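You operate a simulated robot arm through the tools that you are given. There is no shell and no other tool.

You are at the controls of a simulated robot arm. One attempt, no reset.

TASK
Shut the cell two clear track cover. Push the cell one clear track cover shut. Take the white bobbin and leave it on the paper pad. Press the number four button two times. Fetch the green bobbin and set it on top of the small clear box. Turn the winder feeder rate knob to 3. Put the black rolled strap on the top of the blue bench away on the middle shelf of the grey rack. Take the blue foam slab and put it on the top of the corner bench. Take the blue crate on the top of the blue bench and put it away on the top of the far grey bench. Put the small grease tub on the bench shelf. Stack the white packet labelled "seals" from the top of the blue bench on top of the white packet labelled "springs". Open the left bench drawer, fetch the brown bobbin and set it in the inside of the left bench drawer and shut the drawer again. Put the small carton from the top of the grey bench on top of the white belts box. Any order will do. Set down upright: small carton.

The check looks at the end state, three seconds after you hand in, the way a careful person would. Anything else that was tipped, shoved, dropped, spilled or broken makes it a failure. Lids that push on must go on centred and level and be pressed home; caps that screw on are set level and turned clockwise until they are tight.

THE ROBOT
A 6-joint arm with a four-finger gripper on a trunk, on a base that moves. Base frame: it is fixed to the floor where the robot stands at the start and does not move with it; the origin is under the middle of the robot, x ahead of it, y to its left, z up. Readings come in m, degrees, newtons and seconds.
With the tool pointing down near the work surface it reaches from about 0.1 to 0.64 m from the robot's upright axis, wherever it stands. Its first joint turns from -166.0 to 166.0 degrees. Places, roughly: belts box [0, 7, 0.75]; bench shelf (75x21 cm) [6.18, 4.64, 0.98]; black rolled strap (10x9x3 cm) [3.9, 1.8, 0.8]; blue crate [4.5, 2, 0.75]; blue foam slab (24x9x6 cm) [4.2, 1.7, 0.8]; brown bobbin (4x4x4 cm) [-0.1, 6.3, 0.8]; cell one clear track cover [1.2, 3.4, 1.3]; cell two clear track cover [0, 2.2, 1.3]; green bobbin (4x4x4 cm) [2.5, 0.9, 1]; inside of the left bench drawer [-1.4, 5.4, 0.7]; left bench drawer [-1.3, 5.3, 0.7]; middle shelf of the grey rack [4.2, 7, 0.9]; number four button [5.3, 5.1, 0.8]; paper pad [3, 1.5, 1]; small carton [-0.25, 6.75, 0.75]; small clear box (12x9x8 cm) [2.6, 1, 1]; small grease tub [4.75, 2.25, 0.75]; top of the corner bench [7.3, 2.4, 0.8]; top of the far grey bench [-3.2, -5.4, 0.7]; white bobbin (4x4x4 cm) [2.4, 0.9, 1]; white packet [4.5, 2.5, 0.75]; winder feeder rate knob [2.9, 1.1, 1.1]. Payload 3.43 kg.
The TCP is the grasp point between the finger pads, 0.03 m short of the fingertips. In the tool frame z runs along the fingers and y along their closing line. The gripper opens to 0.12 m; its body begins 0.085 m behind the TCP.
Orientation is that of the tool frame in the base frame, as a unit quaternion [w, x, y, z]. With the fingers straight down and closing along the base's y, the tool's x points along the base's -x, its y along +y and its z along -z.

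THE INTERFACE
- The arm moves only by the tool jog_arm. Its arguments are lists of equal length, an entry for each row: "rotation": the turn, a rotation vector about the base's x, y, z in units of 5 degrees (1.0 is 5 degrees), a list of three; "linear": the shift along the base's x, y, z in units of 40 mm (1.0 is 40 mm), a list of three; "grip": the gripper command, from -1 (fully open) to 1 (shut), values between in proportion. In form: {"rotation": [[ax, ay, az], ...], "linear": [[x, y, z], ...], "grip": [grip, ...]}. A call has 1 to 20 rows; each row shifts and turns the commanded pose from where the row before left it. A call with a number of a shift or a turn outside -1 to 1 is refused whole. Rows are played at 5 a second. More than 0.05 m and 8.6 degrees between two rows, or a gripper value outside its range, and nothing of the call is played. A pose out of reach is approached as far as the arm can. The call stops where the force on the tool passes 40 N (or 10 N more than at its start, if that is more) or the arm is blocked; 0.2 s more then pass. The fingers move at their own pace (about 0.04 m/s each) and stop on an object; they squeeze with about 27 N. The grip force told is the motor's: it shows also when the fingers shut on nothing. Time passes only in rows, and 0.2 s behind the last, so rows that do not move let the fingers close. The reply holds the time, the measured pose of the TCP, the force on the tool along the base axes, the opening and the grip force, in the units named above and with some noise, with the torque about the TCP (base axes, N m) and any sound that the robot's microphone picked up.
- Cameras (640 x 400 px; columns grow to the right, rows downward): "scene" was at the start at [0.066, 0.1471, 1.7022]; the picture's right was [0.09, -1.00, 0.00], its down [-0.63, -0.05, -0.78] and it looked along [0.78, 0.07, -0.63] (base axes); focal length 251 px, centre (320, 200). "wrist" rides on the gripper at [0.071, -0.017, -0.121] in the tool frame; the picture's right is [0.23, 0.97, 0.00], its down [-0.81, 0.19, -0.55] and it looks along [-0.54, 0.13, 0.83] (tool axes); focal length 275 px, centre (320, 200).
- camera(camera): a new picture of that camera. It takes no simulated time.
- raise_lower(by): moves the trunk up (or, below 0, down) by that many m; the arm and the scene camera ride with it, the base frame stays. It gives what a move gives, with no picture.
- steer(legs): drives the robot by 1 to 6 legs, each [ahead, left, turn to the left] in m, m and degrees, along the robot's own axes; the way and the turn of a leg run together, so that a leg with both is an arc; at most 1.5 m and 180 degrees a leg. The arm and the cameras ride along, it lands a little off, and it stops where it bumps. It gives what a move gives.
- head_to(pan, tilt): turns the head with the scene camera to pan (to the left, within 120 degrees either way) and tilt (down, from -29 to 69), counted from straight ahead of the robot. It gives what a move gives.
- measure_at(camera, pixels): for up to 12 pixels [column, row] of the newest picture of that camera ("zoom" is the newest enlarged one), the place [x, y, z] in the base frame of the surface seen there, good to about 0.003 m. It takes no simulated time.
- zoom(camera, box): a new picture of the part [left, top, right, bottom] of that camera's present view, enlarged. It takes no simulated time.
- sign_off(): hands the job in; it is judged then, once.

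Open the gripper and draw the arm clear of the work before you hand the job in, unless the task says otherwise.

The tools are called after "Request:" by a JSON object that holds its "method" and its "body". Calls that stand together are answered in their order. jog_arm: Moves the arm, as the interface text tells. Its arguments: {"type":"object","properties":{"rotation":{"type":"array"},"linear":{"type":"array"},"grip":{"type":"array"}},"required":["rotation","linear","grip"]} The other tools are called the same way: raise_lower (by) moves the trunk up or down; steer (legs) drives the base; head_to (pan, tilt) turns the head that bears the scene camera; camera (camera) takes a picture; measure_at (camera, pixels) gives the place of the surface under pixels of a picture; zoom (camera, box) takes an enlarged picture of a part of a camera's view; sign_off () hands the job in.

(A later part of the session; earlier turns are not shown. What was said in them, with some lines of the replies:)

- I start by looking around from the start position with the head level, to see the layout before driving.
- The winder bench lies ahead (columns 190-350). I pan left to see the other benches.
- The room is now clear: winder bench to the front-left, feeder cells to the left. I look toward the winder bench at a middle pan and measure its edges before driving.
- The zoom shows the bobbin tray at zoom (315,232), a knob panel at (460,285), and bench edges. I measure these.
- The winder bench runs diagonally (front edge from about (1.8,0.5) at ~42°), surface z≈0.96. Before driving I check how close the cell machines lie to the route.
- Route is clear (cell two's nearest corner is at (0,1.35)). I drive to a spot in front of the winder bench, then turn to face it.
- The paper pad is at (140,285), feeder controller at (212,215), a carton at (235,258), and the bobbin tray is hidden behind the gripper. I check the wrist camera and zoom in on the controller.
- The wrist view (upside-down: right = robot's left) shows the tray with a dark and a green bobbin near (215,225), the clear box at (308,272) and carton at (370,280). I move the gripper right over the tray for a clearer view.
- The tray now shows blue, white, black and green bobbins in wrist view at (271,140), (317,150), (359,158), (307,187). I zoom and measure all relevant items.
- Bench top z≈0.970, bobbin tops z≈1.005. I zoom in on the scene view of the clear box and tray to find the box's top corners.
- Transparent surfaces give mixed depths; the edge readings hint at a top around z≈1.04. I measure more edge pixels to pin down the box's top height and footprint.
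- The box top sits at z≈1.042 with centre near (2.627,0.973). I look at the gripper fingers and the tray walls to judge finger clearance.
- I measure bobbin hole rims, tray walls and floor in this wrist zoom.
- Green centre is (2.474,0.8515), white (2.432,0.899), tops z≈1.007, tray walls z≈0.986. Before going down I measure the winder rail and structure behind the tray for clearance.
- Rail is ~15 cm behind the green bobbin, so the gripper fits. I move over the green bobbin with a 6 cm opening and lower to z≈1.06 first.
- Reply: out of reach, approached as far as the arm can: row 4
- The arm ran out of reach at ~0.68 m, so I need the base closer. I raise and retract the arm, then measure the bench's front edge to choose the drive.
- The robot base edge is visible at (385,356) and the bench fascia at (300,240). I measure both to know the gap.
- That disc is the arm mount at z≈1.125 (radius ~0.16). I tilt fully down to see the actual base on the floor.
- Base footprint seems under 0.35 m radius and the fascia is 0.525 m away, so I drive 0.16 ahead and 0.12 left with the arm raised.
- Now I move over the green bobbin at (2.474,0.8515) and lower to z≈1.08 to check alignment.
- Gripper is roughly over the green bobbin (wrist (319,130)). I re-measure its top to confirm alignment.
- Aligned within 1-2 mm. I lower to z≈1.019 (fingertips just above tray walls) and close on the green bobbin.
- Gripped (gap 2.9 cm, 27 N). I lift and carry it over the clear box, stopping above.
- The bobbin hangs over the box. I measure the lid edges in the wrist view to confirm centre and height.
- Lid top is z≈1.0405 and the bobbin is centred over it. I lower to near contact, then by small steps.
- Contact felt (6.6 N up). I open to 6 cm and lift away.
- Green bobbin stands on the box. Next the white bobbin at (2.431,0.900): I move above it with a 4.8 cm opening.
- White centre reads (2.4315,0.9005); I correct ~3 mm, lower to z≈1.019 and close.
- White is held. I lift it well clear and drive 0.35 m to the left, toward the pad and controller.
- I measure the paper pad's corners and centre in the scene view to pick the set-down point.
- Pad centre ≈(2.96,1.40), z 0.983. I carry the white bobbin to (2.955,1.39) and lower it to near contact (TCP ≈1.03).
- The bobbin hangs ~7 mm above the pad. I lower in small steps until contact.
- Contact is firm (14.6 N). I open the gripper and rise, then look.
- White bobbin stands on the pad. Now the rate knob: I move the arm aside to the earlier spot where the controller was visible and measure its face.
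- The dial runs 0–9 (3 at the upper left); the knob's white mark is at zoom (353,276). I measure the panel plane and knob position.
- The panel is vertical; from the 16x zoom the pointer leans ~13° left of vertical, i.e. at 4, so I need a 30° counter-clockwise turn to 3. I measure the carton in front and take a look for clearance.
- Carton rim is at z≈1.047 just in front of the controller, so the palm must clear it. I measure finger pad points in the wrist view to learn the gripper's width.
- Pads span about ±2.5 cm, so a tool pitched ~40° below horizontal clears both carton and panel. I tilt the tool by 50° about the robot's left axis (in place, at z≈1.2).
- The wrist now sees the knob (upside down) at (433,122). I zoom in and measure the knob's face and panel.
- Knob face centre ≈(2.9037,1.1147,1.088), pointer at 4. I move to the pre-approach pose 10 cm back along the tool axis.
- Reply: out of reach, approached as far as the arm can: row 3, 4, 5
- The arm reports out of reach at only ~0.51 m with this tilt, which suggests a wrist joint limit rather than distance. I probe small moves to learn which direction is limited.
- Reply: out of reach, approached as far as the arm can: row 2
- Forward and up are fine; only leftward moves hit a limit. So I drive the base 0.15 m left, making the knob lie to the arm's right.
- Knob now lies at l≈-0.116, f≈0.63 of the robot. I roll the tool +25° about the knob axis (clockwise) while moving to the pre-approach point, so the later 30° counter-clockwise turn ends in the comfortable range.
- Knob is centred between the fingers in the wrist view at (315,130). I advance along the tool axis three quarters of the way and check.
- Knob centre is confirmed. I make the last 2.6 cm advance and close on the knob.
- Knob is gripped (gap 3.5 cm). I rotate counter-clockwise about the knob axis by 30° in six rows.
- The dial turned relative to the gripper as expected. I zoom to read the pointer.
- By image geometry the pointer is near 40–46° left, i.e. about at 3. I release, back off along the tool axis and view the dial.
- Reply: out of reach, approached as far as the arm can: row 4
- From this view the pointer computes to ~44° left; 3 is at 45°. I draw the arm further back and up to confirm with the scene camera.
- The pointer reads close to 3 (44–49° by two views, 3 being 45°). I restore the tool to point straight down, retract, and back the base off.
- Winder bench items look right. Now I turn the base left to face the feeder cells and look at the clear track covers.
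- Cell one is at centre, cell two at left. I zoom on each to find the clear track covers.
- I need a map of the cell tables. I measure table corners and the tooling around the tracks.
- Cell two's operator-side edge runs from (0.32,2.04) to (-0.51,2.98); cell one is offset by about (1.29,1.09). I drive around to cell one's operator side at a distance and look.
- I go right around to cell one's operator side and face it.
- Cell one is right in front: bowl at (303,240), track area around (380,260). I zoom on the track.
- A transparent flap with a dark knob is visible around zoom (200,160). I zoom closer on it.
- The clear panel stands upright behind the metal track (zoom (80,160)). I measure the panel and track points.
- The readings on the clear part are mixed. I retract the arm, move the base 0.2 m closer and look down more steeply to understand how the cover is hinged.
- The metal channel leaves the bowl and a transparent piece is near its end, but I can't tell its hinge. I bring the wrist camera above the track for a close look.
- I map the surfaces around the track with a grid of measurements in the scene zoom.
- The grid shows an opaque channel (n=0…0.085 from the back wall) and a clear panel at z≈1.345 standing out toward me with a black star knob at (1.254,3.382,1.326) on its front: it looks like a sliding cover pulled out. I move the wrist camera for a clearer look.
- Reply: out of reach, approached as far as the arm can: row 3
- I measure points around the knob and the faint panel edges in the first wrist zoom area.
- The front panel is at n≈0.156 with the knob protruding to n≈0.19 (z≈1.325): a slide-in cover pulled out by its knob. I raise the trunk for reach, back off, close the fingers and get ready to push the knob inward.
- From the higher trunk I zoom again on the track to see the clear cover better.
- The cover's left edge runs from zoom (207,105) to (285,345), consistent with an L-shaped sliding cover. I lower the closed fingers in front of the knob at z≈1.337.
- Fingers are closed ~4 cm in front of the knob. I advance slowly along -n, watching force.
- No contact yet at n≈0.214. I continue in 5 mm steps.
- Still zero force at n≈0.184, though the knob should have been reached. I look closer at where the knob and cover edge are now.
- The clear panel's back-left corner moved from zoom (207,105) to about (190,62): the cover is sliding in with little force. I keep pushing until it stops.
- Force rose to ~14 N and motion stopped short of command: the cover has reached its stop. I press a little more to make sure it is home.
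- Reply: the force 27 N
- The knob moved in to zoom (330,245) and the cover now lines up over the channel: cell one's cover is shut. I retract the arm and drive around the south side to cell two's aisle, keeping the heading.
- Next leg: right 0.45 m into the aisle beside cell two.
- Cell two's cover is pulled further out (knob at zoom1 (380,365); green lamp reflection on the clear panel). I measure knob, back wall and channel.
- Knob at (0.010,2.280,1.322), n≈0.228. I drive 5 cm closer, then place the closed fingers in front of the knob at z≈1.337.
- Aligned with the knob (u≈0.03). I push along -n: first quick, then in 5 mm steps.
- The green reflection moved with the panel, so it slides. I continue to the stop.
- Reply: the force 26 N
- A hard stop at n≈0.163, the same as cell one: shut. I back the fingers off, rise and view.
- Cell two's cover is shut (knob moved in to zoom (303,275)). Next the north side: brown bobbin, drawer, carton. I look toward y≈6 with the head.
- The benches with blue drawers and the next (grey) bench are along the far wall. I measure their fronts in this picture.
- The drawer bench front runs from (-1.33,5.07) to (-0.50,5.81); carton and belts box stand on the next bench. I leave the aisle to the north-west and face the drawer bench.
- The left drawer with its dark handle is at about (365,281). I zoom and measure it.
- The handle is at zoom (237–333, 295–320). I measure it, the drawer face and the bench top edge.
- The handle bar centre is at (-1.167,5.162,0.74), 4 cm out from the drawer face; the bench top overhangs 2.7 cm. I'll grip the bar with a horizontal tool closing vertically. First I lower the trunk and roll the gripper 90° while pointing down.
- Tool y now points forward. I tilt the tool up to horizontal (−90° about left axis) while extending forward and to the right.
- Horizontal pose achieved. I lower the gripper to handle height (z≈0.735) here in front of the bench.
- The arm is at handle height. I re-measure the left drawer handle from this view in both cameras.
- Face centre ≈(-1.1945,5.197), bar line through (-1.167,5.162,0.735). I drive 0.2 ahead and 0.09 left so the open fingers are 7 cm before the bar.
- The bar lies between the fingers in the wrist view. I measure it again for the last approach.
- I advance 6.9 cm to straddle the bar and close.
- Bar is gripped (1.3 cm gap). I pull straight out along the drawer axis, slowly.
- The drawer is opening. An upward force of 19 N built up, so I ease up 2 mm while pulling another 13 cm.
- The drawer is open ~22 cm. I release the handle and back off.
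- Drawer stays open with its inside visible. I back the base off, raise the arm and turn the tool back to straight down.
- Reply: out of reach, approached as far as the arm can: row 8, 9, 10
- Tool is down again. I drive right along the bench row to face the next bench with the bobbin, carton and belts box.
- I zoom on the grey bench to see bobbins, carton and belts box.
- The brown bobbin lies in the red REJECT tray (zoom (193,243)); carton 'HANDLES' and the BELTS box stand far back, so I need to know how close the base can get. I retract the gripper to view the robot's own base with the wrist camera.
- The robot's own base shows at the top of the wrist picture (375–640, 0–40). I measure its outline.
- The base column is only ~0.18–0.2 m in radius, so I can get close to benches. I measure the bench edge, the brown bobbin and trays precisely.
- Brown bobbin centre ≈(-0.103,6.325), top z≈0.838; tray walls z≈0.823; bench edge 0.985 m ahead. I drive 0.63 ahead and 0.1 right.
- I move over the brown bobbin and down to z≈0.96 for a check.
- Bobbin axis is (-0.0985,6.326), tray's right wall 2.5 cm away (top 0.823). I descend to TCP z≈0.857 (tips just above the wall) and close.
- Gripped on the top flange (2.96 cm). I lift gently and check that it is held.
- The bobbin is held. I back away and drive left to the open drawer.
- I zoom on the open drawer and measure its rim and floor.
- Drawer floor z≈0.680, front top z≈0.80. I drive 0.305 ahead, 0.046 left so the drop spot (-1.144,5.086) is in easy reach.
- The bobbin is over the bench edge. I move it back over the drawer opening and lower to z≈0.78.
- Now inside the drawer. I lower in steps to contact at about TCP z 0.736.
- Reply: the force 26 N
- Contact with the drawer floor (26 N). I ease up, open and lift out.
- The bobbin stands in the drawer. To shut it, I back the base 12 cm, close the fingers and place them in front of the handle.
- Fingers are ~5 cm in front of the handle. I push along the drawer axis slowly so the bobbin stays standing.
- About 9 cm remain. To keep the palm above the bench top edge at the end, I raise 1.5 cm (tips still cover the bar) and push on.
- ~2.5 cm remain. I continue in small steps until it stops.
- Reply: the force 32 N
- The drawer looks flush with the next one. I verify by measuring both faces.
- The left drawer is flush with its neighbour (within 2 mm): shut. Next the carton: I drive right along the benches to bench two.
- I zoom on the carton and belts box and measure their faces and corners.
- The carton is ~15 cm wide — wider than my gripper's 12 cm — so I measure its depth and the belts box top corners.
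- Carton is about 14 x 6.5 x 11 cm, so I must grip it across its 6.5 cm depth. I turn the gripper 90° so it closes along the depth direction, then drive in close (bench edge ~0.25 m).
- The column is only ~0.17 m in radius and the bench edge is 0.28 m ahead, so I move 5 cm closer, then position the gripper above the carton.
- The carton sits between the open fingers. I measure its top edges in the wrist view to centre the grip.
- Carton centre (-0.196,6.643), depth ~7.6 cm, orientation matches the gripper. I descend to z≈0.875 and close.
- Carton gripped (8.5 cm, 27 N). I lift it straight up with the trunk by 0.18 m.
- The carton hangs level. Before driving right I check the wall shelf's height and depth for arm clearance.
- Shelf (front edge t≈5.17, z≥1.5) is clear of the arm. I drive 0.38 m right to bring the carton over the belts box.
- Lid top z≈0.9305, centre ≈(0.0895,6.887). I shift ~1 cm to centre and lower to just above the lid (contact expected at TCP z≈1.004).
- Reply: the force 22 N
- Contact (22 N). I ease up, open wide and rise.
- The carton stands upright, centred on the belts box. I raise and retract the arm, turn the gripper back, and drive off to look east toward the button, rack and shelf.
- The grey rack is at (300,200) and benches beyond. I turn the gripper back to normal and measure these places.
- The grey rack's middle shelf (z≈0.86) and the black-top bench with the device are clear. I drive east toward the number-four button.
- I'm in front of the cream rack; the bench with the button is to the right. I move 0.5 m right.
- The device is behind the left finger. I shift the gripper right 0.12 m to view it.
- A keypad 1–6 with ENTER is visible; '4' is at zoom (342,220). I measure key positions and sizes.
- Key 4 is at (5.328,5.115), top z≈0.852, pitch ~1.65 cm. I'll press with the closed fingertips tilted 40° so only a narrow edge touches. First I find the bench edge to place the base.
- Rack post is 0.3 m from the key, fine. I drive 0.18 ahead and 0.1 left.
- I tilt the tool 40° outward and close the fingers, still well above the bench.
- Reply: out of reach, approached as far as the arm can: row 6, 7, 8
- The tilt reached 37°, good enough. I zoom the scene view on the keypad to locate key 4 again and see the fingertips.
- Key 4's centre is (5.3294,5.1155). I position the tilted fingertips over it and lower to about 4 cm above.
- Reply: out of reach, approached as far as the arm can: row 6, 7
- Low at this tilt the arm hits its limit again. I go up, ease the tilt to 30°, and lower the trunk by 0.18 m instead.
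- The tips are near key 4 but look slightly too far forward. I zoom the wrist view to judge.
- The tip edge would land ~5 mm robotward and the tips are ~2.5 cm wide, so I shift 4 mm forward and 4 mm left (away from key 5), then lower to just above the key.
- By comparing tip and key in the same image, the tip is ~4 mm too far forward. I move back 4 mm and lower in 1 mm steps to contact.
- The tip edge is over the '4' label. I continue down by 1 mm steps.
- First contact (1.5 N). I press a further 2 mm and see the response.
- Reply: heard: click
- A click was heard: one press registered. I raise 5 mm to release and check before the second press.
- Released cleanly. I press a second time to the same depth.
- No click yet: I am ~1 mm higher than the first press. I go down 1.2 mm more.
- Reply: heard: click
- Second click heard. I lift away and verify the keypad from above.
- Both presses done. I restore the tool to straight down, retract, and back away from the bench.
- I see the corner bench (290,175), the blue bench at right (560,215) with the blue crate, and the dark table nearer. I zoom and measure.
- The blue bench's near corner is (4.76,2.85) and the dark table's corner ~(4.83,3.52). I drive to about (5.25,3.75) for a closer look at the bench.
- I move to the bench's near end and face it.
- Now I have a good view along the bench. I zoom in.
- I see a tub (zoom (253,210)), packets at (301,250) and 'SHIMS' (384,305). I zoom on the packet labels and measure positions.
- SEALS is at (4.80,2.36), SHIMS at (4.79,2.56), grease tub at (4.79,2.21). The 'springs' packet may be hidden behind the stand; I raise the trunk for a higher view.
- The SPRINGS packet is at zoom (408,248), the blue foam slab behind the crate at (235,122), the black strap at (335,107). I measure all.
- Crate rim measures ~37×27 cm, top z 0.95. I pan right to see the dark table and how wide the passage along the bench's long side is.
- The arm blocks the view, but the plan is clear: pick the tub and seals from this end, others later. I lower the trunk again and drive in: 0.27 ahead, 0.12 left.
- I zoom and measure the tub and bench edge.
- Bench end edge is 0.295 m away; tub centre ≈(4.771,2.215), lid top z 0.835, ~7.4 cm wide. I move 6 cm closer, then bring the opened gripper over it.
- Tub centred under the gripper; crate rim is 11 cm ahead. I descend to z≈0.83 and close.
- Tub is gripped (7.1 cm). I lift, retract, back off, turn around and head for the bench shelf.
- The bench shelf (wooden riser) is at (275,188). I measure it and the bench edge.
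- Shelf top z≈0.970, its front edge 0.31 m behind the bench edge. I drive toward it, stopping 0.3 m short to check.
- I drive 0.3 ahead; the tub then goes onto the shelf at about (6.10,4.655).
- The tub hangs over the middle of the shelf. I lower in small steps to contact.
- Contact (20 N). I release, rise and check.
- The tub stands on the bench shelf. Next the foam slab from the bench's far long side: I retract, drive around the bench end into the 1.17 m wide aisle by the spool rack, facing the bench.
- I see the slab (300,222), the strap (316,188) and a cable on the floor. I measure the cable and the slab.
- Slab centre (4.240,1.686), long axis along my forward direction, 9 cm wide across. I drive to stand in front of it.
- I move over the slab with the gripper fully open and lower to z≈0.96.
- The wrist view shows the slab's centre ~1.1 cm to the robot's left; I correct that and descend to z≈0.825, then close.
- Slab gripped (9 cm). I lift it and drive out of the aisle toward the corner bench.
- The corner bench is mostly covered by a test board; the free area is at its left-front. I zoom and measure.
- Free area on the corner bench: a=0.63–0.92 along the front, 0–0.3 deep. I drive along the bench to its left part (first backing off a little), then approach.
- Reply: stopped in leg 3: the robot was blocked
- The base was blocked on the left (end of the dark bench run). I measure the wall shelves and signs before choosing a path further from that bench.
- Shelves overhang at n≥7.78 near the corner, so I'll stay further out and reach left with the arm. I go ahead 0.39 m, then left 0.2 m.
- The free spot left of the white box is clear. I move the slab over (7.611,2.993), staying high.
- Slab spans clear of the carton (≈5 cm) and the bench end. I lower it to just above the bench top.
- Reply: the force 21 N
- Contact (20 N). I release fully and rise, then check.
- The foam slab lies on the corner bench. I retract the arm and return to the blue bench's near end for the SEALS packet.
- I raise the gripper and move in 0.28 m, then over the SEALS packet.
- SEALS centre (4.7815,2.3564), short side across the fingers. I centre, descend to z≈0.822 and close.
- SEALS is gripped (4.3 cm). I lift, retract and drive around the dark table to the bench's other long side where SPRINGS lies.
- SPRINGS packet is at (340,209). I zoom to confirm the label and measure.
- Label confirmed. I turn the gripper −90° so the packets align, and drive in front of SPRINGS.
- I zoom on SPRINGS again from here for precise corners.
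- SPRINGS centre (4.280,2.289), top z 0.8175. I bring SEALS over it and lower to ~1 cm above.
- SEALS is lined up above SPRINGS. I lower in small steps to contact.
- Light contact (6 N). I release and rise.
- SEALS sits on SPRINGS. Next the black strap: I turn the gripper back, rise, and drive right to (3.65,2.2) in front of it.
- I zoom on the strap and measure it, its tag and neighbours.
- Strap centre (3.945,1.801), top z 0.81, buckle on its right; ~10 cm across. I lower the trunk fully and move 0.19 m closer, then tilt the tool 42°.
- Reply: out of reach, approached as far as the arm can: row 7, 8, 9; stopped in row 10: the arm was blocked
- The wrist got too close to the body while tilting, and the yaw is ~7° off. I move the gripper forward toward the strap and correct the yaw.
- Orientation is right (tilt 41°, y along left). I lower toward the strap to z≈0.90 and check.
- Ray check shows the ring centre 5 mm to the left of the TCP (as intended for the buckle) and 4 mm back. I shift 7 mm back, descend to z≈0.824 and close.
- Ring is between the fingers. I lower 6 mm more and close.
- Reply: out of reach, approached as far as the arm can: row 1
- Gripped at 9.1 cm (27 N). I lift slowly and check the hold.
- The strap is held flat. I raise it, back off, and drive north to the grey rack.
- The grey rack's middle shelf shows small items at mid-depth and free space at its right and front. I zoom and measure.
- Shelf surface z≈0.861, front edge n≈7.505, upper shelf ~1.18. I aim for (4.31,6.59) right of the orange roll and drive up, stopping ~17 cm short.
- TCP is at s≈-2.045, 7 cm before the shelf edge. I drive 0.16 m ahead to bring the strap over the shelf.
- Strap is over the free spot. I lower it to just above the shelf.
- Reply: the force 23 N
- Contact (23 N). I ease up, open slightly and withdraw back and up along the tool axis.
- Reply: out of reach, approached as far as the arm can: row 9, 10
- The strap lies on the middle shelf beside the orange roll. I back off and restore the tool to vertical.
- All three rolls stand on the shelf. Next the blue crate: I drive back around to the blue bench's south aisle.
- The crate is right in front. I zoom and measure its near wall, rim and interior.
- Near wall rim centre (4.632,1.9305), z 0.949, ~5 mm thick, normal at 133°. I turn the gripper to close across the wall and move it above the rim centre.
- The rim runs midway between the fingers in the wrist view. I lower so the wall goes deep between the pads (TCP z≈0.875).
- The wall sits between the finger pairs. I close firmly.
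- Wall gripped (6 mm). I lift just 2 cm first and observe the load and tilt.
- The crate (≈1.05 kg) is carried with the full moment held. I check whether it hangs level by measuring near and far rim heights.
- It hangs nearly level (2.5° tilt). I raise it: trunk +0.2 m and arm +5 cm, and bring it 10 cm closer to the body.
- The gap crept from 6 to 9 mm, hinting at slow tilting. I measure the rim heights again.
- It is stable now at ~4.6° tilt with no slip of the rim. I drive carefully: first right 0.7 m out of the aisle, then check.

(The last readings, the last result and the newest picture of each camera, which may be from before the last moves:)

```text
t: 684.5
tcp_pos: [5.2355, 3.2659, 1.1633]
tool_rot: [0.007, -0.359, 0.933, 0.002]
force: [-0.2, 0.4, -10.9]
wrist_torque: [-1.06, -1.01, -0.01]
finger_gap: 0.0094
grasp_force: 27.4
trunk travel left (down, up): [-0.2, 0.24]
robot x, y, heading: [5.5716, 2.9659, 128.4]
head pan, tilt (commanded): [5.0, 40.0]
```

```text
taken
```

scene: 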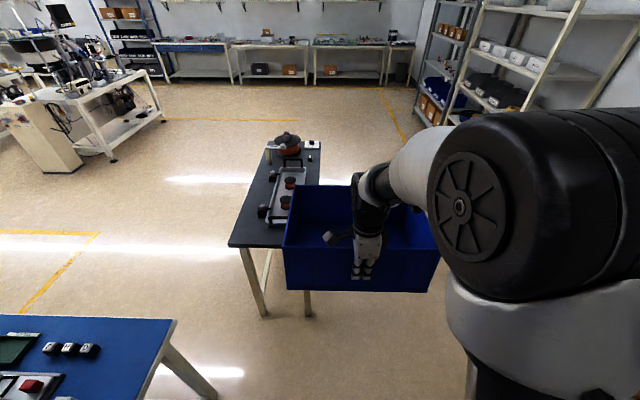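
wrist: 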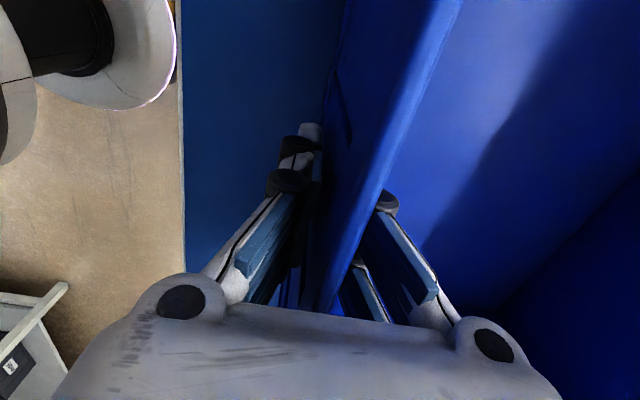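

Stable (gap 9.4 mm). I continue north past the dark table.

Request:
{"method": "steer", "body": {"legs": [[1.36, -0.35, 0]]}}

Request:
{"method": "steer", "body": {"legs": [[0.95, 0.25, 0]]}}

Request:
{"method": "camera", "body": {"camera": "scene"}}

```text
t: 691.4
tcp_pos: [4.6861, 4.5378, 1.1628]
tool_rot: [0.007, -0.354, 0.935, 0.0]
force: [-0.2, 0.7, -10.8]
wrist_torque: [-1.02, -1.0, 0.0]
finger_gap: 0.0098
grasp_force: 26.8
trunk travel left (down, up): [-0.2, 0.24]
robot x, y, heading: [5.0241, 4.2334, 127.8]
head pan, tilt (commanded): [5.0, 40.0]
```

```text
t: 696.4
tcp_pos: [3.9257, 5.1265, 1.164]
tool_rot: [0.008, -0.351, 0.936, 0.0]
force: [0.1, -0.4, -10.2]
wrist_torque: [-1.07, -0.97, 0.01]
finger_gap: 0.0101
grasp_force: 27.2
trunk travel left (down, up): [-0.2, 0.24]
robot x, y, heading: [4.2534, 4.8189, 127.3]
head pan, tilt (commanded): [5.0, 40.0]
```

```text
taken
```

scene: 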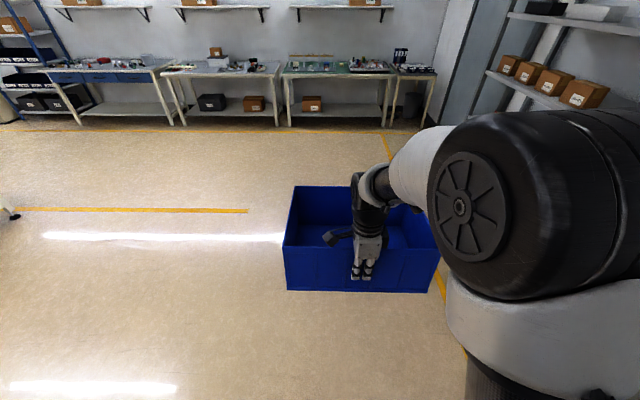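

Gap 10 mm, still fine. I turn left to head southwest and go on.

Request:
{"method": "steer", "body": {"legs": [[0, 0, 100]]}}

Request:
{"method": "steer", "body": {"legs": [[0.835, -0.11, 0], [0.835, -0.11, 0], [1.321, 0.343, 0]]}}

Request:
{"method": "camera", "body": {"camera": "scene"}}

```text
t: 701.1
tcp_pos: [4.0178, 4.4372, 1.1633]
tool_rot: [-0.005, 0.945, -0.326, -0.006]
force: [-0.1, 0.8, -10.8]
wrist_torque: [1.14, -0.87, 0.0]
finger_gap: 0.0099
grasp_force: 27.3
trunk travel left (down, up): [-0.2, 0.24]
robot x, y, heading: [4.2523, 4.8224, -131.6]
head pan, tilt (commanded): [5.0, 40.0]
```

```text
t: 716.1
tcp_pos: [2.0942, 2.1271, 1.1628]
tool_rot: [-0.006, 0.946, -0.323, -0.006]
force: [-0.3, -0.2, -11.0]
wrist_torque: [1.2, -0.86, -0.01]
finger_gap: 0.0102
grasp_force: 27.5
trunk travel left (down, up): [-0.2, 0.24]
robot x, y, heading: [2.3301, 2.5125, -131.5]
head pan, tilt (commanded): [5.0, 40.0]
```

```text
taken
```

scene: 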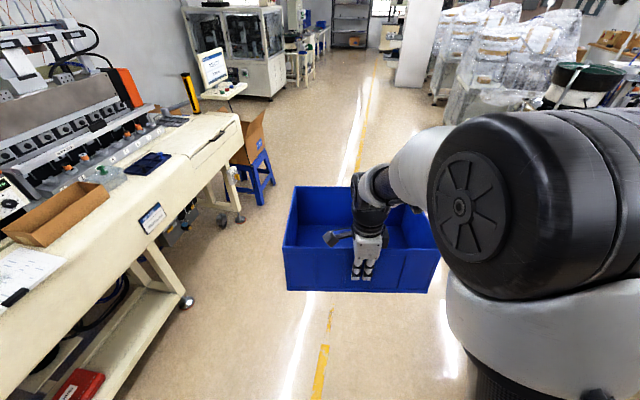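

Corridor ahead is clear. I continue southwest in three legs.

Request:
{"method": "steer", "body": {"legs": [[1.271, 0.016, 0], [1.4, 0.055, 0], [1.1, 0, 0]]}}

Request:
{"method": "head_to", "body": {"pan": 10, "tilt": 20}}

Request:
{"method": "camera", "body": {"camera": "scene"}}

```text
t: 734.4
tcp_pos: [-0.3961, -0.7088, 1.1642]
tool_rot: [-0.006, 0.939, -0.345, -0.005]
force: [0.7, -0.3, -11.2]
wrist_torque: [1.12, -0.9, 0.0]
finger_gap: 0.01
grasp_force: 27.4
trunk travel left (down, up): [-0.2, 0.24]
robot x, y, heading: [-0.1376, -0.3387, -134.0]
head pan, tilt (commanded): [5.0, 40.0]
```

```text
t: 735.2
tcp_pos: [-0.3952, -0.7086, 1.1636]
tool_rot: [-0.006, 0.939, -0.345, -0.005]
force: [-0.5, -0.3, -10.7]
wrist_torque: [1.11, -0.9, -0.03]
finger_gap: 0.0099
grasp_force: 27.1
trunk travel left (down, up): [-0.2, 0.24]
robot x, y, heading: [-0.1426, -0.3331, -134.2]
head pan, tilt (commanded): [10.0, 20.0]
```

```text
taken
```

scene: 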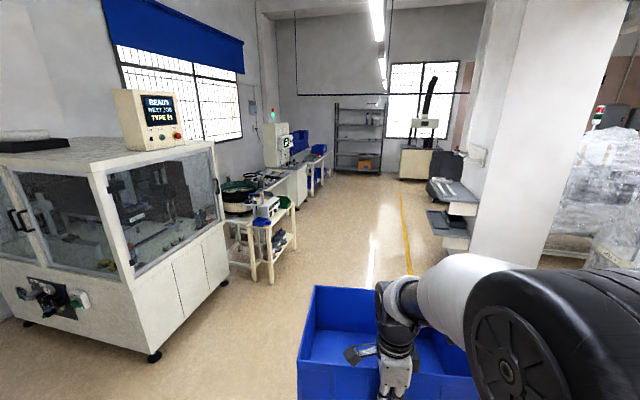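

I see benches along the left wall with other blue crates. I measure to identify the far grey bench.

Request:
{"method": "zoom", "body": {"camera": "scene", "box": [215, 100, 395, 260]}}

Request:
{"method": "measure_at", "body": {"camera": "zoom", "pixels": [[350, 205], [375, 185], [300, 160], [380, 170], [345, 290], [400, 240], [190, 375], [290, 300], [475, 60], [470, 210], [590, 240], [230, 275]]}}

```text
2.50 times, centred on (305, 180) of scene
```

zoom: 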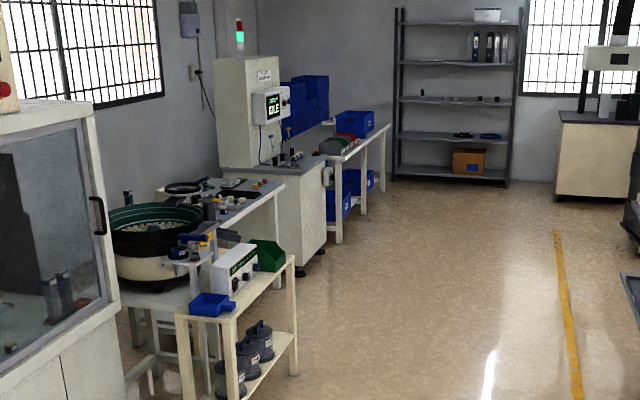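

```text
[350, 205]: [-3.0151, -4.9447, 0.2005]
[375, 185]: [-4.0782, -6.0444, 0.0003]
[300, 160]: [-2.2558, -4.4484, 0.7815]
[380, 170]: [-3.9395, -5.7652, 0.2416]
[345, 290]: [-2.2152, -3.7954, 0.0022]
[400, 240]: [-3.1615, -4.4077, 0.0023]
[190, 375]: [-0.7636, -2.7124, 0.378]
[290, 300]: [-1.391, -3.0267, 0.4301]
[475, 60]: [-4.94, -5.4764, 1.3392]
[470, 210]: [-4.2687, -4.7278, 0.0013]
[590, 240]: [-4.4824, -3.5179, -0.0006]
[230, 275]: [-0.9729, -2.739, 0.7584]
```

Request:
{"method": "measure_at", "body": {"camera": "scene", "pixels": [[410, 272], [402, 215], [470, 240], [440, 215], [465, 190], [475, 295], [435, 180], [225, 285], [150, 350], [295, 250], [272, 280], [520, 262]]}}

```text
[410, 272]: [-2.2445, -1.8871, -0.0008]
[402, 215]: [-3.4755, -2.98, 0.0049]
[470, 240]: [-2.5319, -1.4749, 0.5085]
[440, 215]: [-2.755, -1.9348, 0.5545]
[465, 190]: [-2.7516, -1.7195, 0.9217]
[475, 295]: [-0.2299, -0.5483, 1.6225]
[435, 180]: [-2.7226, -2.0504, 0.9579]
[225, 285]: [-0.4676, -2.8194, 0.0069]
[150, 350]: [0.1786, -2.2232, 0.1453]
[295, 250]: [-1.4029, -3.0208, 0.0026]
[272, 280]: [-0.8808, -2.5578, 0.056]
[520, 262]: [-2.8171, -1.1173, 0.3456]
```

Corridor midline is clear (≥1.6 m wide). I drive on toward the far bench.

Request:
{"method": "steer", "body": {"legs": [[0.893, 0.026, 0], [0.893, 0.026, 0], [1.45, 0.086, 0]]}}

Request:
{"method": "head_to", "body": {"pan": 15, "tilt": 25}}

Request:
{"method": "camera", "body": {"camera": "scene"}}

```text
t: 751.1
tcp_pos: [-2.5202, -3.1699, 1.1626]
tool_rot: [-0.006, 0.94, -0.341, -0.006]
force: [-1.2, 0.1, -10.7]
wrist_torque: [1.17, -0.87, 0.01]
finger_gap: 0.0096
grasp_force: 26.8
trunk travel left (down, up): [-0.2, 0.24]
robot x, y, heading: [-2.2704, -2.7955, -133.5]
head pan, tilt (commanded): [10.0, 20.0]
```

```text
t: 751.7
tcp_pos: [-2.5196, -3.1705, 1.164]
tool_rot: [-0.007, 0.94, -0.341, -0.006]
force: [-0.2, 0.0, -10.3]
wrist_torque: [1.14, -0.87, 0.0]
finger_gap: 0.01
grasp_force: 27.3
trunk travel left (down, up): [-0.2, 0.24]
robot x, y, heading: [-2.2679, -2.7957, -133.6]
head pan, tilt (commanded): [15.0, 25.0]
```

```text
taken
```

scene: 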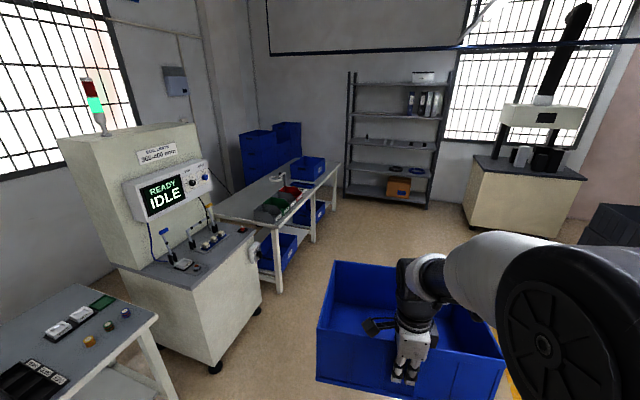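

The far grey bench (with a blue crate at its far end and small bins) is at (285,190). I zoom and measure its top and free area.

Request:
{"method": "zoom", "body": {"camera": "scene", "box": [200, 130, 360, 300]}}

Request:
{"method": "measure_at", "body": {"camera": "zoom", "pixels": [[80, 175], [280, 205], [340, 85], [180, 170], [180, 130], [130, 170], [230, 155], [290, 95], [340, 130], [250, 110], [235, 70], [180, 200]]}}

```text
2.35 times, centred on (280, 215) of scene
```

zoom: 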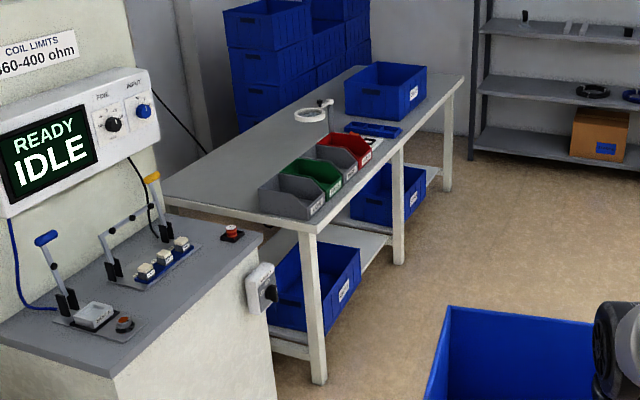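

```text
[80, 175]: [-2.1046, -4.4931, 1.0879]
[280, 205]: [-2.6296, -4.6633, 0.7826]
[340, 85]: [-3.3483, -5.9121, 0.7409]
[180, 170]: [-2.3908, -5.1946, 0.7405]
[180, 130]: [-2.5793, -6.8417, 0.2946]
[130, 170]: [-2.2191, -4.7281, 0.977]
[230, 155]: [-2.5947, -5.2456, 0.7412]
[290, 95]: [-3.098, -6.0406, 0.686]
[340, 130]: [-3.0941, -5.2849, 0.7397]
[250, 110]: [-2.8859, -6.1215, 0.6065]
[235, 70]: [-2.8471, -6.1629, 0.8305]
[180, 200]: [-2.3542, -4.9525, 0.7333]
```

Request:
{"method": "measure_at", "body": {"camera": "zoom", "pixels": [[312, 226], [458, 82], [358, 72], [172, 186], [265, 195], [340, 160], [360, 155], [330, 105], [345, 90], [420, 100], [400, 140], [300, 130]]}}

```text
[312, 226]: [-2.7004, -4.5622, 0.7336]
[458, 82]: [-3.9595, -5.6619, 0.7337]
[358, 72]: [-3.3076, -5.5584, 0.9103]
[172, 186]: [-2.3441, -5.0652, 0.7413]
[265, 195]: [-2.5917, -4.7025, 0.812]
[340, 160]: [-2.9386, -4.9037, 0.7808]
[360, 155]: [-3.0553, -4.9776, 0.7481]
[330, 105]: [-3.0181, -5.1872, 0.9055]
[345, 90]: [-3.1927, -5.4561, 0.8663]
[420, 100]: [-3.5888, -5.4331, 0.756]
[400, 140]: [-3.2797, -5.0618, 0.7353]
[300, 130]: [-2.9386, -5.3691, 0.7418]
```

Bench top z≈0.74; behind the bins there is a free area ~0.6×0.4 m. I drive to (-3.45,-4.05) and turn to face the bench.

Request:
{"method": "steer", "body": {"legs": [[0.86, 0.005, 0], [0.86, 0.005, 0], [0, 0, 82]]}}

Request:
{"method": "head_to", "body": {"pan": 5, "tilt": 35}}

Request:
{"method": "camera", "body": {"camera": "scene"}}

```text
t: 763.9
tcp_pos: [-3.0879, -4.3756, 1.1623]
tool_rot: [-0.001, 0.934, 0.357, -0.009]
force: [-0.1, 0.9, -10.5]
wrist_torque: [1.02, 1.01, -0.01]
finger_gap: 0.0101
grasp_force: 26.8
trunk travel left (down, up): [-0.2, 0.24]
robot x, y, heading: [-3.4252, -4.0719, -52.2]
head pan, tilt (commanded): [15.0, 25.0]
```

```text
t: 764.6
tcp_pos: [-3.0888, -4.3748, 1.1632]
tool_rot: [-0.001, 0.934, 0.357, -0.009]
force: [0.1, 0.3, -10.7]
wrist_torque: [1.04, 0.98, 0.0]
finger_gap: 0.01
grasp_force: 27.3
trunk travel left (down, up): [-0.2, 0.24]
robot x, y, heading: [-3.4229, -4.0728, -51.8]
head pan, tilt (commanded): [5.0, 35.0]
```

```text
taken
```

scene: 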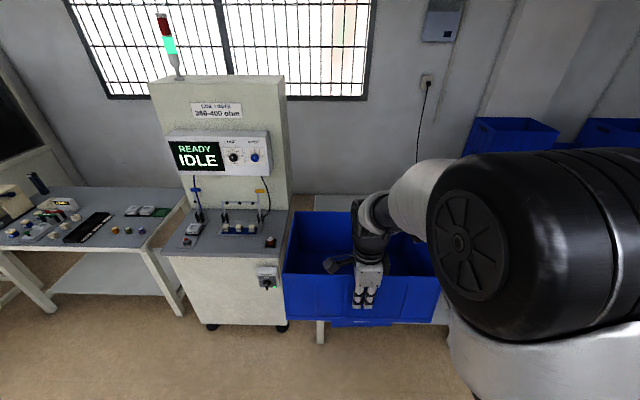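

I measure the machine's right side and visible bench parts to ensure clearance on the left.

Request:
{"method": "measure_at", "body": {"camera": "scene", "pixels": [[280, 315], [282, 270], [288, 225], [285, 130], [275, 258], [320, 325], [350, 205], [290, 245], [330, 200], [268, 285], [400, 200], [436, 210]]}}

Request:
{"method": "camera", "body": {"camera": "wrist"}}

```text
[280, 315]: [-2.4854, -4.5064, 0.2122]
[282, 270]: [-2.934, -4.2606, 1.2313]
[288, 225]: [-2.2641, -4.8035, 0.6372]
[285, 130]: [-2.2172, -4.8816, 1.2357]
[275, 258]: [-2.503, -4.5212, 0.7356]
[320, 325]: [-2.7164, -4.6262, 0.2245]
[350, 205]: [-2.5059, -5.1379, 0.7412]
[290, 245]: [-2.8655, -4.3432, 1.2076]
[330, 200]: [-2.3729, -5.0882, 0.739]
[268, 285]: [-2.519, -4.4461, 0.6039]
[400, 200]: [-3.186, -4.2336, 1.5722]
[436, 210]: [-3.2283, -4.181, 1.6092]
```

```text
taken
```

wrist: 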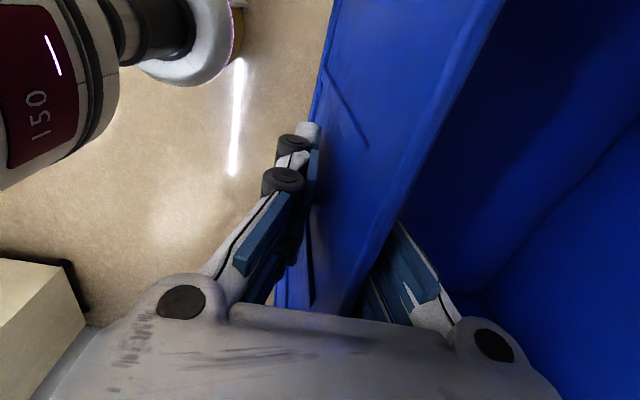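

Machine's side is at r≈-0.16; the target area behind the bins is free. I drive 0.58 m ahead and 7 cm right with the crate high.

Request:
{"method": "steer", "body": {"legs": [[0.58, -0.07, 0]]}}

Request:
{"method": "camera", "body": {"camera": "scene"}}

Request:
{"method": "camera", "body": {"camera": "wrist"}}

```text
t: 768.0
tcp_pos: [-2.7852, -4.8775, 1.1629]
tool_rot: [-0.001, 0.934, 0.356, -0.009]
force: [-0.3, -0.2, -11.5]
wrist_torque: [1.06, 1.03, -0.02]
finger_gap: 0.0099
grasp_force: 26.8
trunk travel left (down, up): [-0.2, 0.24]
robot x, y, heading: [-3.1187, -4.5763, -52.1]
head pan, tilt (commanded): [5.0, 35.0]
```

```text
taken
```

scene: 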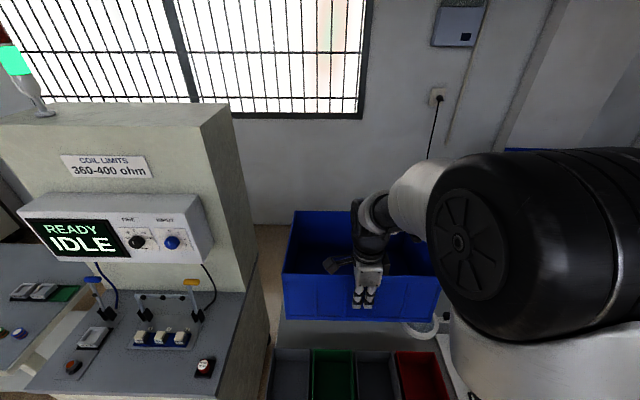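

```text
taken
```

wrist: 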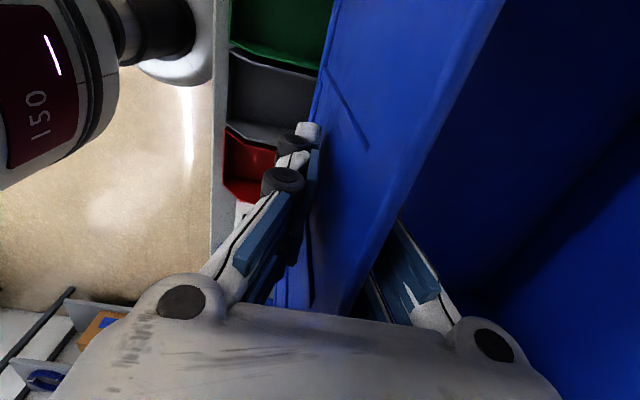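

Request:
{"method": "measure_at", "body": {"camera": "scene", "pixels": [[290, 350], [332, 350], [375, 352], [415, 354], [410, 328], [430, 330], [420, 322], [300, 335], [360, 335], [400, 340], [438, 345], [445, 330]]}}

Request:
{"method": "zoom", "body": {"camera": "scene", "box": [260, 300, 470, 400]}}

```text
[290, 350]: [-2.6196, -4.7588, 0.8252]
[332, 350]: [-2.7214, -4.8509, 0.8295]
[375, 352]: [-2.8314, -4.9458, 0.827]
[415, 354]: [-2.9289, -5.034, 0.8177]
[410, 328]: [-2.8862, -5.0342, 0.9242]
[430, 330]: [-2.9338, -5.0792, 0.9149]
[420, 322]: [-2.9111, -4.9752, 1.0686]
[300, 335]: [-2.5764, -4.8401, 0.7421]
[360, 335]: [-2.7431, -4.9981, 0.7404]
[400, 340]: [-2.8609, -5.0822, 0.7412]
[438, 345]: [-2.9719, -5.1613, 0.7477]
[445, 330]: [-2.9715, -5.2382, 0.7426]
```

```text
3.05 times, centred on (365, 350) of scene
```

zoom: 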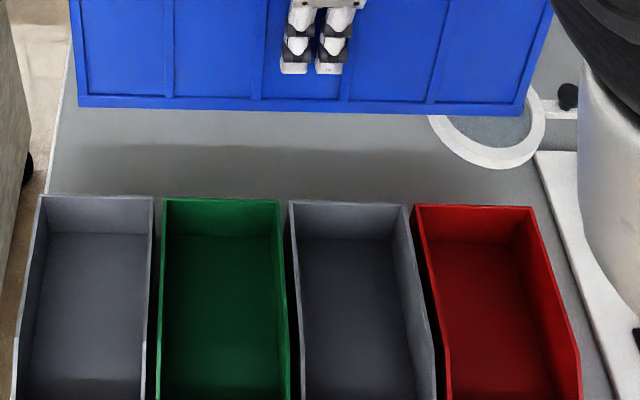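

Bins end at d≈0.205, and a magnifier ring at z≈0.92 begins at r≈0.43, so I aim the crate's centre at r≈0.22 (spanning 0.04–0.40) and d 0.34–0.61. I extend the arm there, high.

Request:
{"method": "jog_arm", "body": {"rotation": [[0, 0, 0], [0, 0, 0], [0, 0, 0], [0, 0, 0], [0, 0, 0], [0, 0, 0]], "linear": [[0.7, -0.42, 0], [0.7, -0.42, 0], [0.7, -0.42, 0], [0.7, -0.42, 0], [0.76, -0.455, 0], [0, 0, 0]], "grip": [1, 1, 1, 1, 1, 1]}}

Request:
{"method": "camera", "body": {"camera": "scene"}}

Request:
{"method": "camera", "body": {"camera": "wrist"}}

```text
t: 769.4
tcp_pos: [-2.644, -4.9632, 1.1615]
tool_rot: [-0.002, 0.934, 0.356, -0.01]
force: [-1.0, 0.5, -10.2]
wrist_torque: [1.01, 0.91, -0.03]
finger_gap: 0.0102
grasp_force: 26.1
trunk travel left (down, up): [-0.2, 0.24]
robot x, y, heading: [-3.1195, -4.5748, -52.0]
head pan, tilt (commanded): [5.0, 35.0]
```

```text
taken
```

scene: 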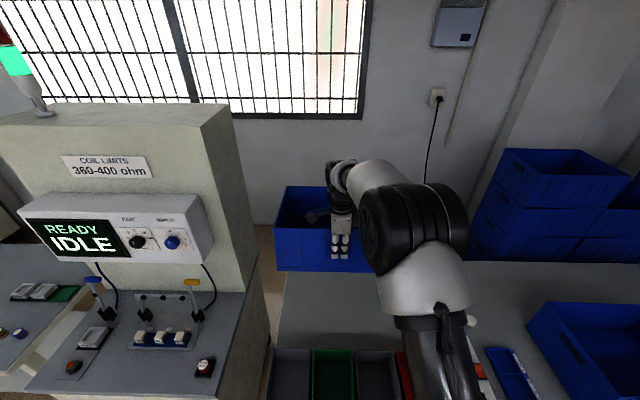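

```text
taken
```

wrist: 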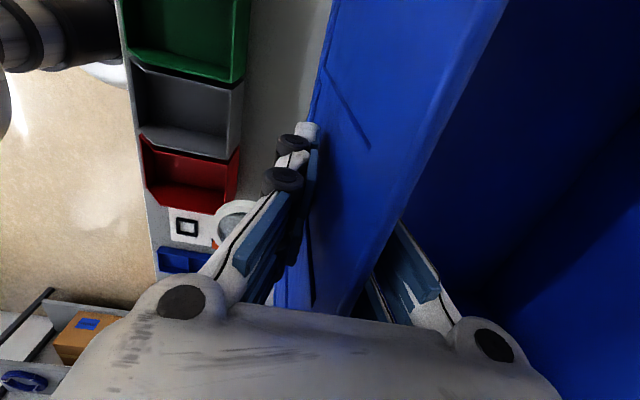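

I check the crate's position relative to the bench's left end and the wall before lowering.

Request:
{"method": "measure_at", "body": {"camera": "scene", "pixels": [[279, 232], [287, 188], [277, 268], [284, 300], [276, 330], [282, 275], [340, 160], [365, 270], [372, 262], [330, 290], [300, 280], [410, 260]]}}

```text
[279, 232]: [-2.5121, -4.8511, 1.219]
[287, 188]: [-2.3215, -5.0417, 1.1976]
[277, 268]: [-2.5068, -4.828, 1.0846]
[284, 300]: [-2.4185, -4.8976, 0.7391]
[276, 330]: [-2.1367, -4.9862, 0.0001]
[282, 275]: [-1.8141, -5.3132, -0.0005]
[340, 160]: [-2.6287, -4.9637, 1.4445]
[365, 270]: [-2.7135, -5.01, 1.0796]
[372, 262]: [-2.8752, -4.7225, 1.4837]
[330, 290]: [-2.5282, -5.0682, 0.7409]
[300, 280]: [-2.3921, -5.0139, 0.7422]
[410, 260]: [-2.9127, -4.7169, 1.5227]
```

The crate spans r 0.03–0.39, fully over the bench. I lower it to about 4 cm above the bench.

Request:
{"method": "jog_arm", "body": {"rotation": [[0, 0, 0], [0, 0, 0], [0, 0, 0], [0, 0, 0], [0, 0, 0], [0, 0, 0], [0, 0, 0], [0, 0, 0], [0, 0, 0], [0, 0, 0]], "linear": [[0, 0, -0.5], [0, 0, -0.7], [0, 0, -0.8], [0, 0, -0.8], [0, 0, -0.8], [0, 0, -0.8], [0, 0, -0.8], [0, 0, -0.7], [0, 0, -0.5], [0, 0, 0]], "grip": [1, 1, 1, 1, 1, 1, 1, 1, 1, 1]}}

Request:
{"method": "camera", "body": {"camera": "scene"}}

```text
t: 771.5
tcp_pos: [-2.6429, -4.9637, 0.9061]
tool_rot: [-0.001, 0.935, 0.356, -0.008]
force: [-0.3, -0.5, -10.8]
wrist_torque: [1.06, 0.97, -0.04]
finger_gap: 0.0108
grasp_force: 27.1
trunk travel left (down, up): [-0.2, 0.24]
robot x, y, heading: [-3.1186, -4.5747, -51.8]
head pan, tilt (commanded): [5.0, 35.0]
```

```text
taken
```

scene: 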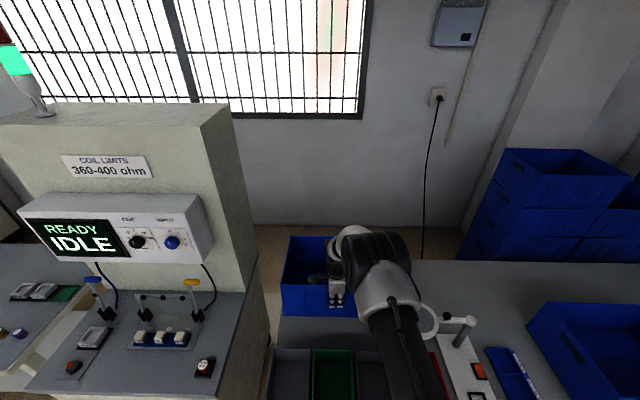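

I continue down slowly until the far edge touches, then settle it flat.

Request:
{"method": "jog_arm", "body": {"rotation": [[0, 0, 0], [0, 0, 0], [0, 0, 0], [0, 0, 0], [0, 0, 0], [0, 0, 0], [0, 0, 0]], "linear": [[0, 0, -0.25], [0, 0, -0.25], [0, 0, -0.25], [0, 0, -0.15], [0, 0, -0.1], [0, 0, -0.1], [0, 0, 0]], "grip": [1, 1, 1, 1, 1, 1, 1]}}

```text
t: 773.1
tcp_pos: [-2.6444, -4.9632, 0.8634]
tool_rot: [-0.001, 0.934, 0.356, -0.009]
force: [-0.6, -0.5, -11.3]
wrist_torque: [1.07, 0.91, -0.02]
finger_gap: 0.0093
grasp_force: 27.4
trunk travel left (down, up): [-0.2, 0.24]
robot x, y, heading: [-3.1185, -4.572, -51.9]
head pan, tilt (commanded): [5.0, 35.0]
```

Request:
{"method": "jog_arm", "body": {"rotation": [[0, 0, 0], [0, 0, 0], [0, 0, 0], [0, 0, 0], [0, 0, 0], [0, 0, 0]], "linear": [[0, 0, -0.1], [0, 0, -0.1], [0, 0, -0.1], [0, 0, -0.1], [0, 0, -0.1], [0, 0, 0]], "grip": [1, 1, 1, 1, 1, 1]}}

```text
t: 774.5
tcp_pos: [-2.6438, -4.9632, 0.845]
tool_rot: [-0.001, 0.934, 0.356, -0.009]
force: [0.4, -0.2, -4.7]
wrist_torque: [0.12, -0.21, 0.18]
finger_gap: 0.0059
grasp_force: 26.7
trunk travel left (down, up): [-0.2, 0.24]
robot x, y, heading: [-3.1231, -4.5759, -52.1]
head pan, tilt (commanded): [5.0, 35.0]
```

The far edge is resting (load halved). I lower the rest in 2 mm steps.

Request:
{"method": "jog_arm", "body": {"rotation": [[0, 0, 0], [0, 0, 0], [0, 0, 0], [0, 0, 0], [0, 0, 0]], "linear": [[0, 0, -0.06], [0, 0, -0.05], [0, 0, -0.05], [0, 0, -0.05], [0, 0, 0]], "grip": [1, 1, 1, 1, 1]}}

```text
t: 775.8
tcp_pos: [-2.6439, -4.9616, 0.8383]
tool_rot: [0.001, 0.935, 0.356, -0.007]
force: [-8.7, 3.0, 27.5]
wrist_torque: [-0.23, 0.6, 0.12]
finger_gap: 0.0062
grasp_force: 26.8
trunk travel left (down, up): [-0.2, 0.24]
robot x, y, heading: [-3.1175, -4.5756, -52.2]
head pan, tilt (commanded): [5.0, 35.0]
```

Firm contact (27 N): the crate stands on the bench. I ease up, open and raise the gripper clear.

Request:
{"method": "jog_arm", "body": {"rotation": [[0, 0, 0], [0, 0, 0], [0, 0, 0], [0, 0, 0], [0, 0, 0], [0, 0, 0], [0, 0, 0], [0, 0, 0], [0, 0, 0], [0, 0, 0]], "linear": [[0, 0, 0.07], [0, 0, 0], [0, 0, 0], [0, 0, 0], [0, 0, 0.5], [0, 0, 0.8], [0, 0, 0.9], [0, 0, 0.9], [0, 0, 0.9], [0, 0, 0.9]], "grip": [0.5, 0.2, 0, 0, 0, 0, 0, 0, 0, 0]}}

Request:
{"method": "camera", "body": {"camera": "scene"}}

Request:
{"method": "camera", "body": {"camera": "wrist"}}

```text
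t: 778.0
tcp_pos: [-2.6459, -4.9604, 1.0325]
tool_rot: [-0.001, 0.935, 0.355, -0.009]
force: [-1.1, 0.0, -0.5]
wrist_torque: [0.0, 0.0, 0.02]
finger_gap: 0.06
grasp_force: 0.1
trunk travel left (down, up): [-0.2, 0.24]
robot x, y, heading: [-3.1228, -4.5751, -52.0]
head pan, tilt (commanded): [5.0, 35.0]
```

```text
taken
```

scene: 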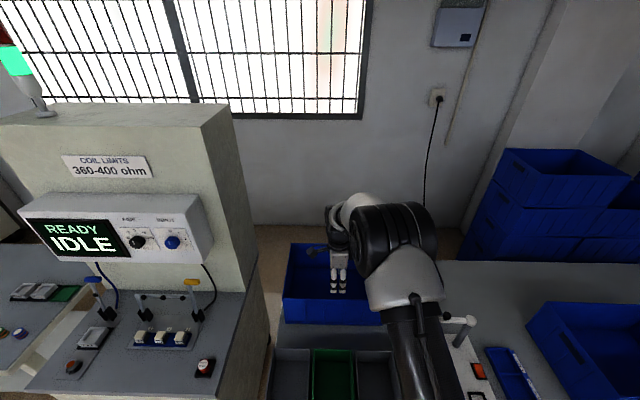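

```text
taken
```

wrist: 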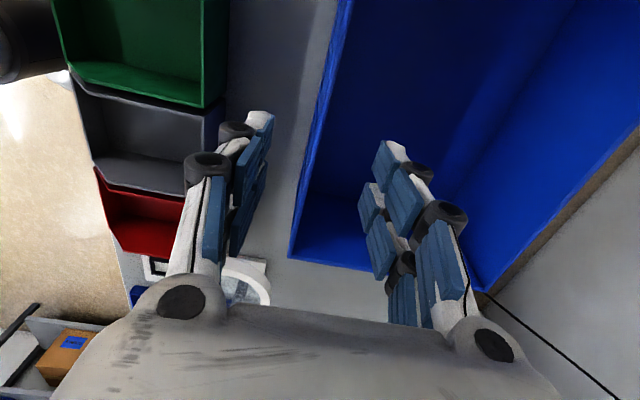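

The crate is set down. I retract the arm high and back the base away, then verify the crate is level.

Request:
{"method": "jog_arm", "body": {"rotation": [[0, 0, 0], [0, 0, 0], [0, 0, 0], [0, 0, 0], [0, 0, 0], [0, 0, 0], [0, 0, 0], [0, 0, 0]], "linear": [[0, 0, 1], [0, 0, 1], [-0.62, 0.75, 0.2], [-0.62, 0.75, 0], [-0.62, 0.75, 0], [-0.62, 0.75, 0], [-0.62, 0.75, 0], [-0.4, 0.5, 0]], "grip": [0, 0, 0, 0, 0, 0, 0, 0]}}

Request:
{"method": "steer", "body": {"legs": [[-0.6, 0, 0]]}}

Request:
{"method": "camera", "body": {"camera": "scene"}}

Request:
{"method": "zoom", "body": {"camera": "scene", "box": [250, 150, 450, 300]}}

```text
t: 779.8
tcp_pos: [-2.784, -4.7906, 1.1212]
tool_rot: [-0.001, 0.935, 0.356, -0.008]
force: [0.1, 0.4, -0.4]
wrist_torque: [-0.04, -0.03, 0.02]
finger_gap: 0.06
grasp_force: 0.0
trunk travel left (down, up): [-0.2, 0.24]
robot x, y, heading: [-3.1194, -4.5757, -52.1]
head pan, tilt (commanded): [5.0, 35.0]
```

```text
t: 783.1
tcp_pos: [-3.1493, -4.325, 1.1207]
tool_rot: [0.0, 0.933, 0.36, -0.009]
force: [0.1, 0.2, 0.3]
wrist_torque: [0.0, -0.03, 0.01]
finger_gap: 0.0599
grasp_force: 0.1
trunk travel left (down, up): [-0.2, 0.24]
robot x, y, heading: [-3.486, -4.1143, -51.5]
head pan, tilt (commanded): [5.0, 35.0]
```

```text
taken
```

scene: 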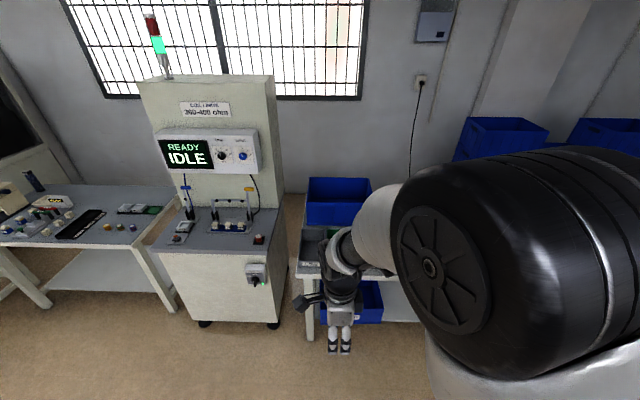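

```text
2.67 times, centred on (350, 225) of scene
```

zoom: 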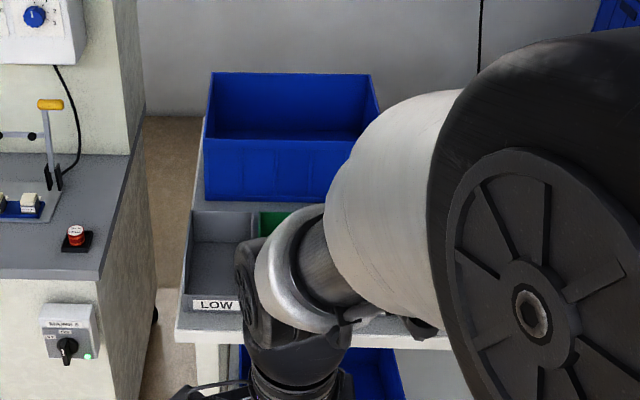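

Request:
{"method": "measure_at", "body": {"camera": "zoom", "pixels": [[215, 138], [330, 142], [215, 76], [350, 77], [210, 195], [325, 200], [200, 130]]}}

```text
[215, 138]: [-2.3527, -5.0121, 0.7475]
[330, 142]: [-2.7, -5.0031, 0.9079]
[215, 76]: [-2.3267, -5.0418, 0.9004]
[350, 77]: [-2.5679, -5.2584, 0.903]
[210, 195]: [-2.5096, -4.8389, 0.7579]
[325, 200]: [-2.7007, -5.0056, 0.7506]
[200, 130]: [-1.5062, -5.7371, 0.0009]
```

Near and far rims read 0.908 and 0.902 m: the crate stands level on the far grey bench. All jobs are done; I open the gripper fully with the arm clear and take one last look.

Request:
{"method": "jog_arm", "body": {"rotation": [[0, 0, 0], [0, 0, 0], [0, 0, 0], [0, 0, 0]], "linear": [[0, 0, 0.3], [0, 0, 0.3], [0, 0, 0], [0, 0, 0]], "grip": [-0.5, -1, -1, -1]}}

Request:
{"method": "camera", "body": {"camera": "scene"}}

```text
t: 784.1
tcp_pos: [-3.1472, -4.3242, 1.1431]
tool_rot: [0.0, 0.933, 0.36, -0.008]
force: [0.2, -0.3, 0.1]
wrist_torque: [0.03, -0.01, 0.02]
finger_gap: 0.1196
grasp_force: 0.2
trunk travel left (down, up): [-0.2, 0.24]
robot x, y, heading: [-3.4849, -4.1137, -51.6]
head pan, tilt (commanded): [5.0, 35.0]
```

```text
taken
```

scene: 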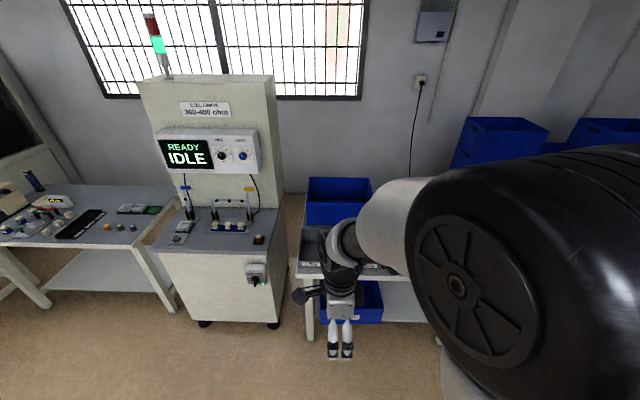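

Everything is in place, the gripper is open and the arm is clear, so I hand the job in.

Request:
{"method": "sign_off", "body": {}}

```text
The job is handed in.
```

I finished all thirteen jobs and handed the run in. The result of the check hasn't come back.

| Job | Result |
|---|---|
| Cell one and cell two clear track covers | Both pushed to a hard stop |
| White bobbin | Standing on the paper pad |
| Green bobbin | Standing on the small clear box |
| Winder feeder rate knob | At about 3 |
| Brown bobbin | Stood up in the left bench drawer; the drawer is shut, flush within about 2 mm |
| Small carton | Upright, near the middle of the belts box |
| Number four button | Pressed twice, one click heard each time |
| Small grease tub | On the bench shelf |
| Blue foam slab | On the corner bench |
| SEALS packet | Stacked on SPRINGS |
| Black rolled strap | On the middle shelf of the grey rack |
| Blue crate | Level on the far grey bench, behind the small bins |

- **Knob:** the arm turned about 27.5° of the intended 30°. The close-up view put the pointer roughly 2° short of the 3 mark, and the angled view put it about 4° past.
- **Button:** I couldn't see key 4 go down under the fingertip. The two clicks and the tip's position over the "4" are the evidence.
- **Drawer:** I couldn't see inside after closing it, so I can't confirm the brown bobbin is still standing.
- **Base bump:** the base was blocked once near the corner bench. The cause was most likely the end of the dark bench there. I saw nothing moved in later pictures, but didn't check that bench closely.
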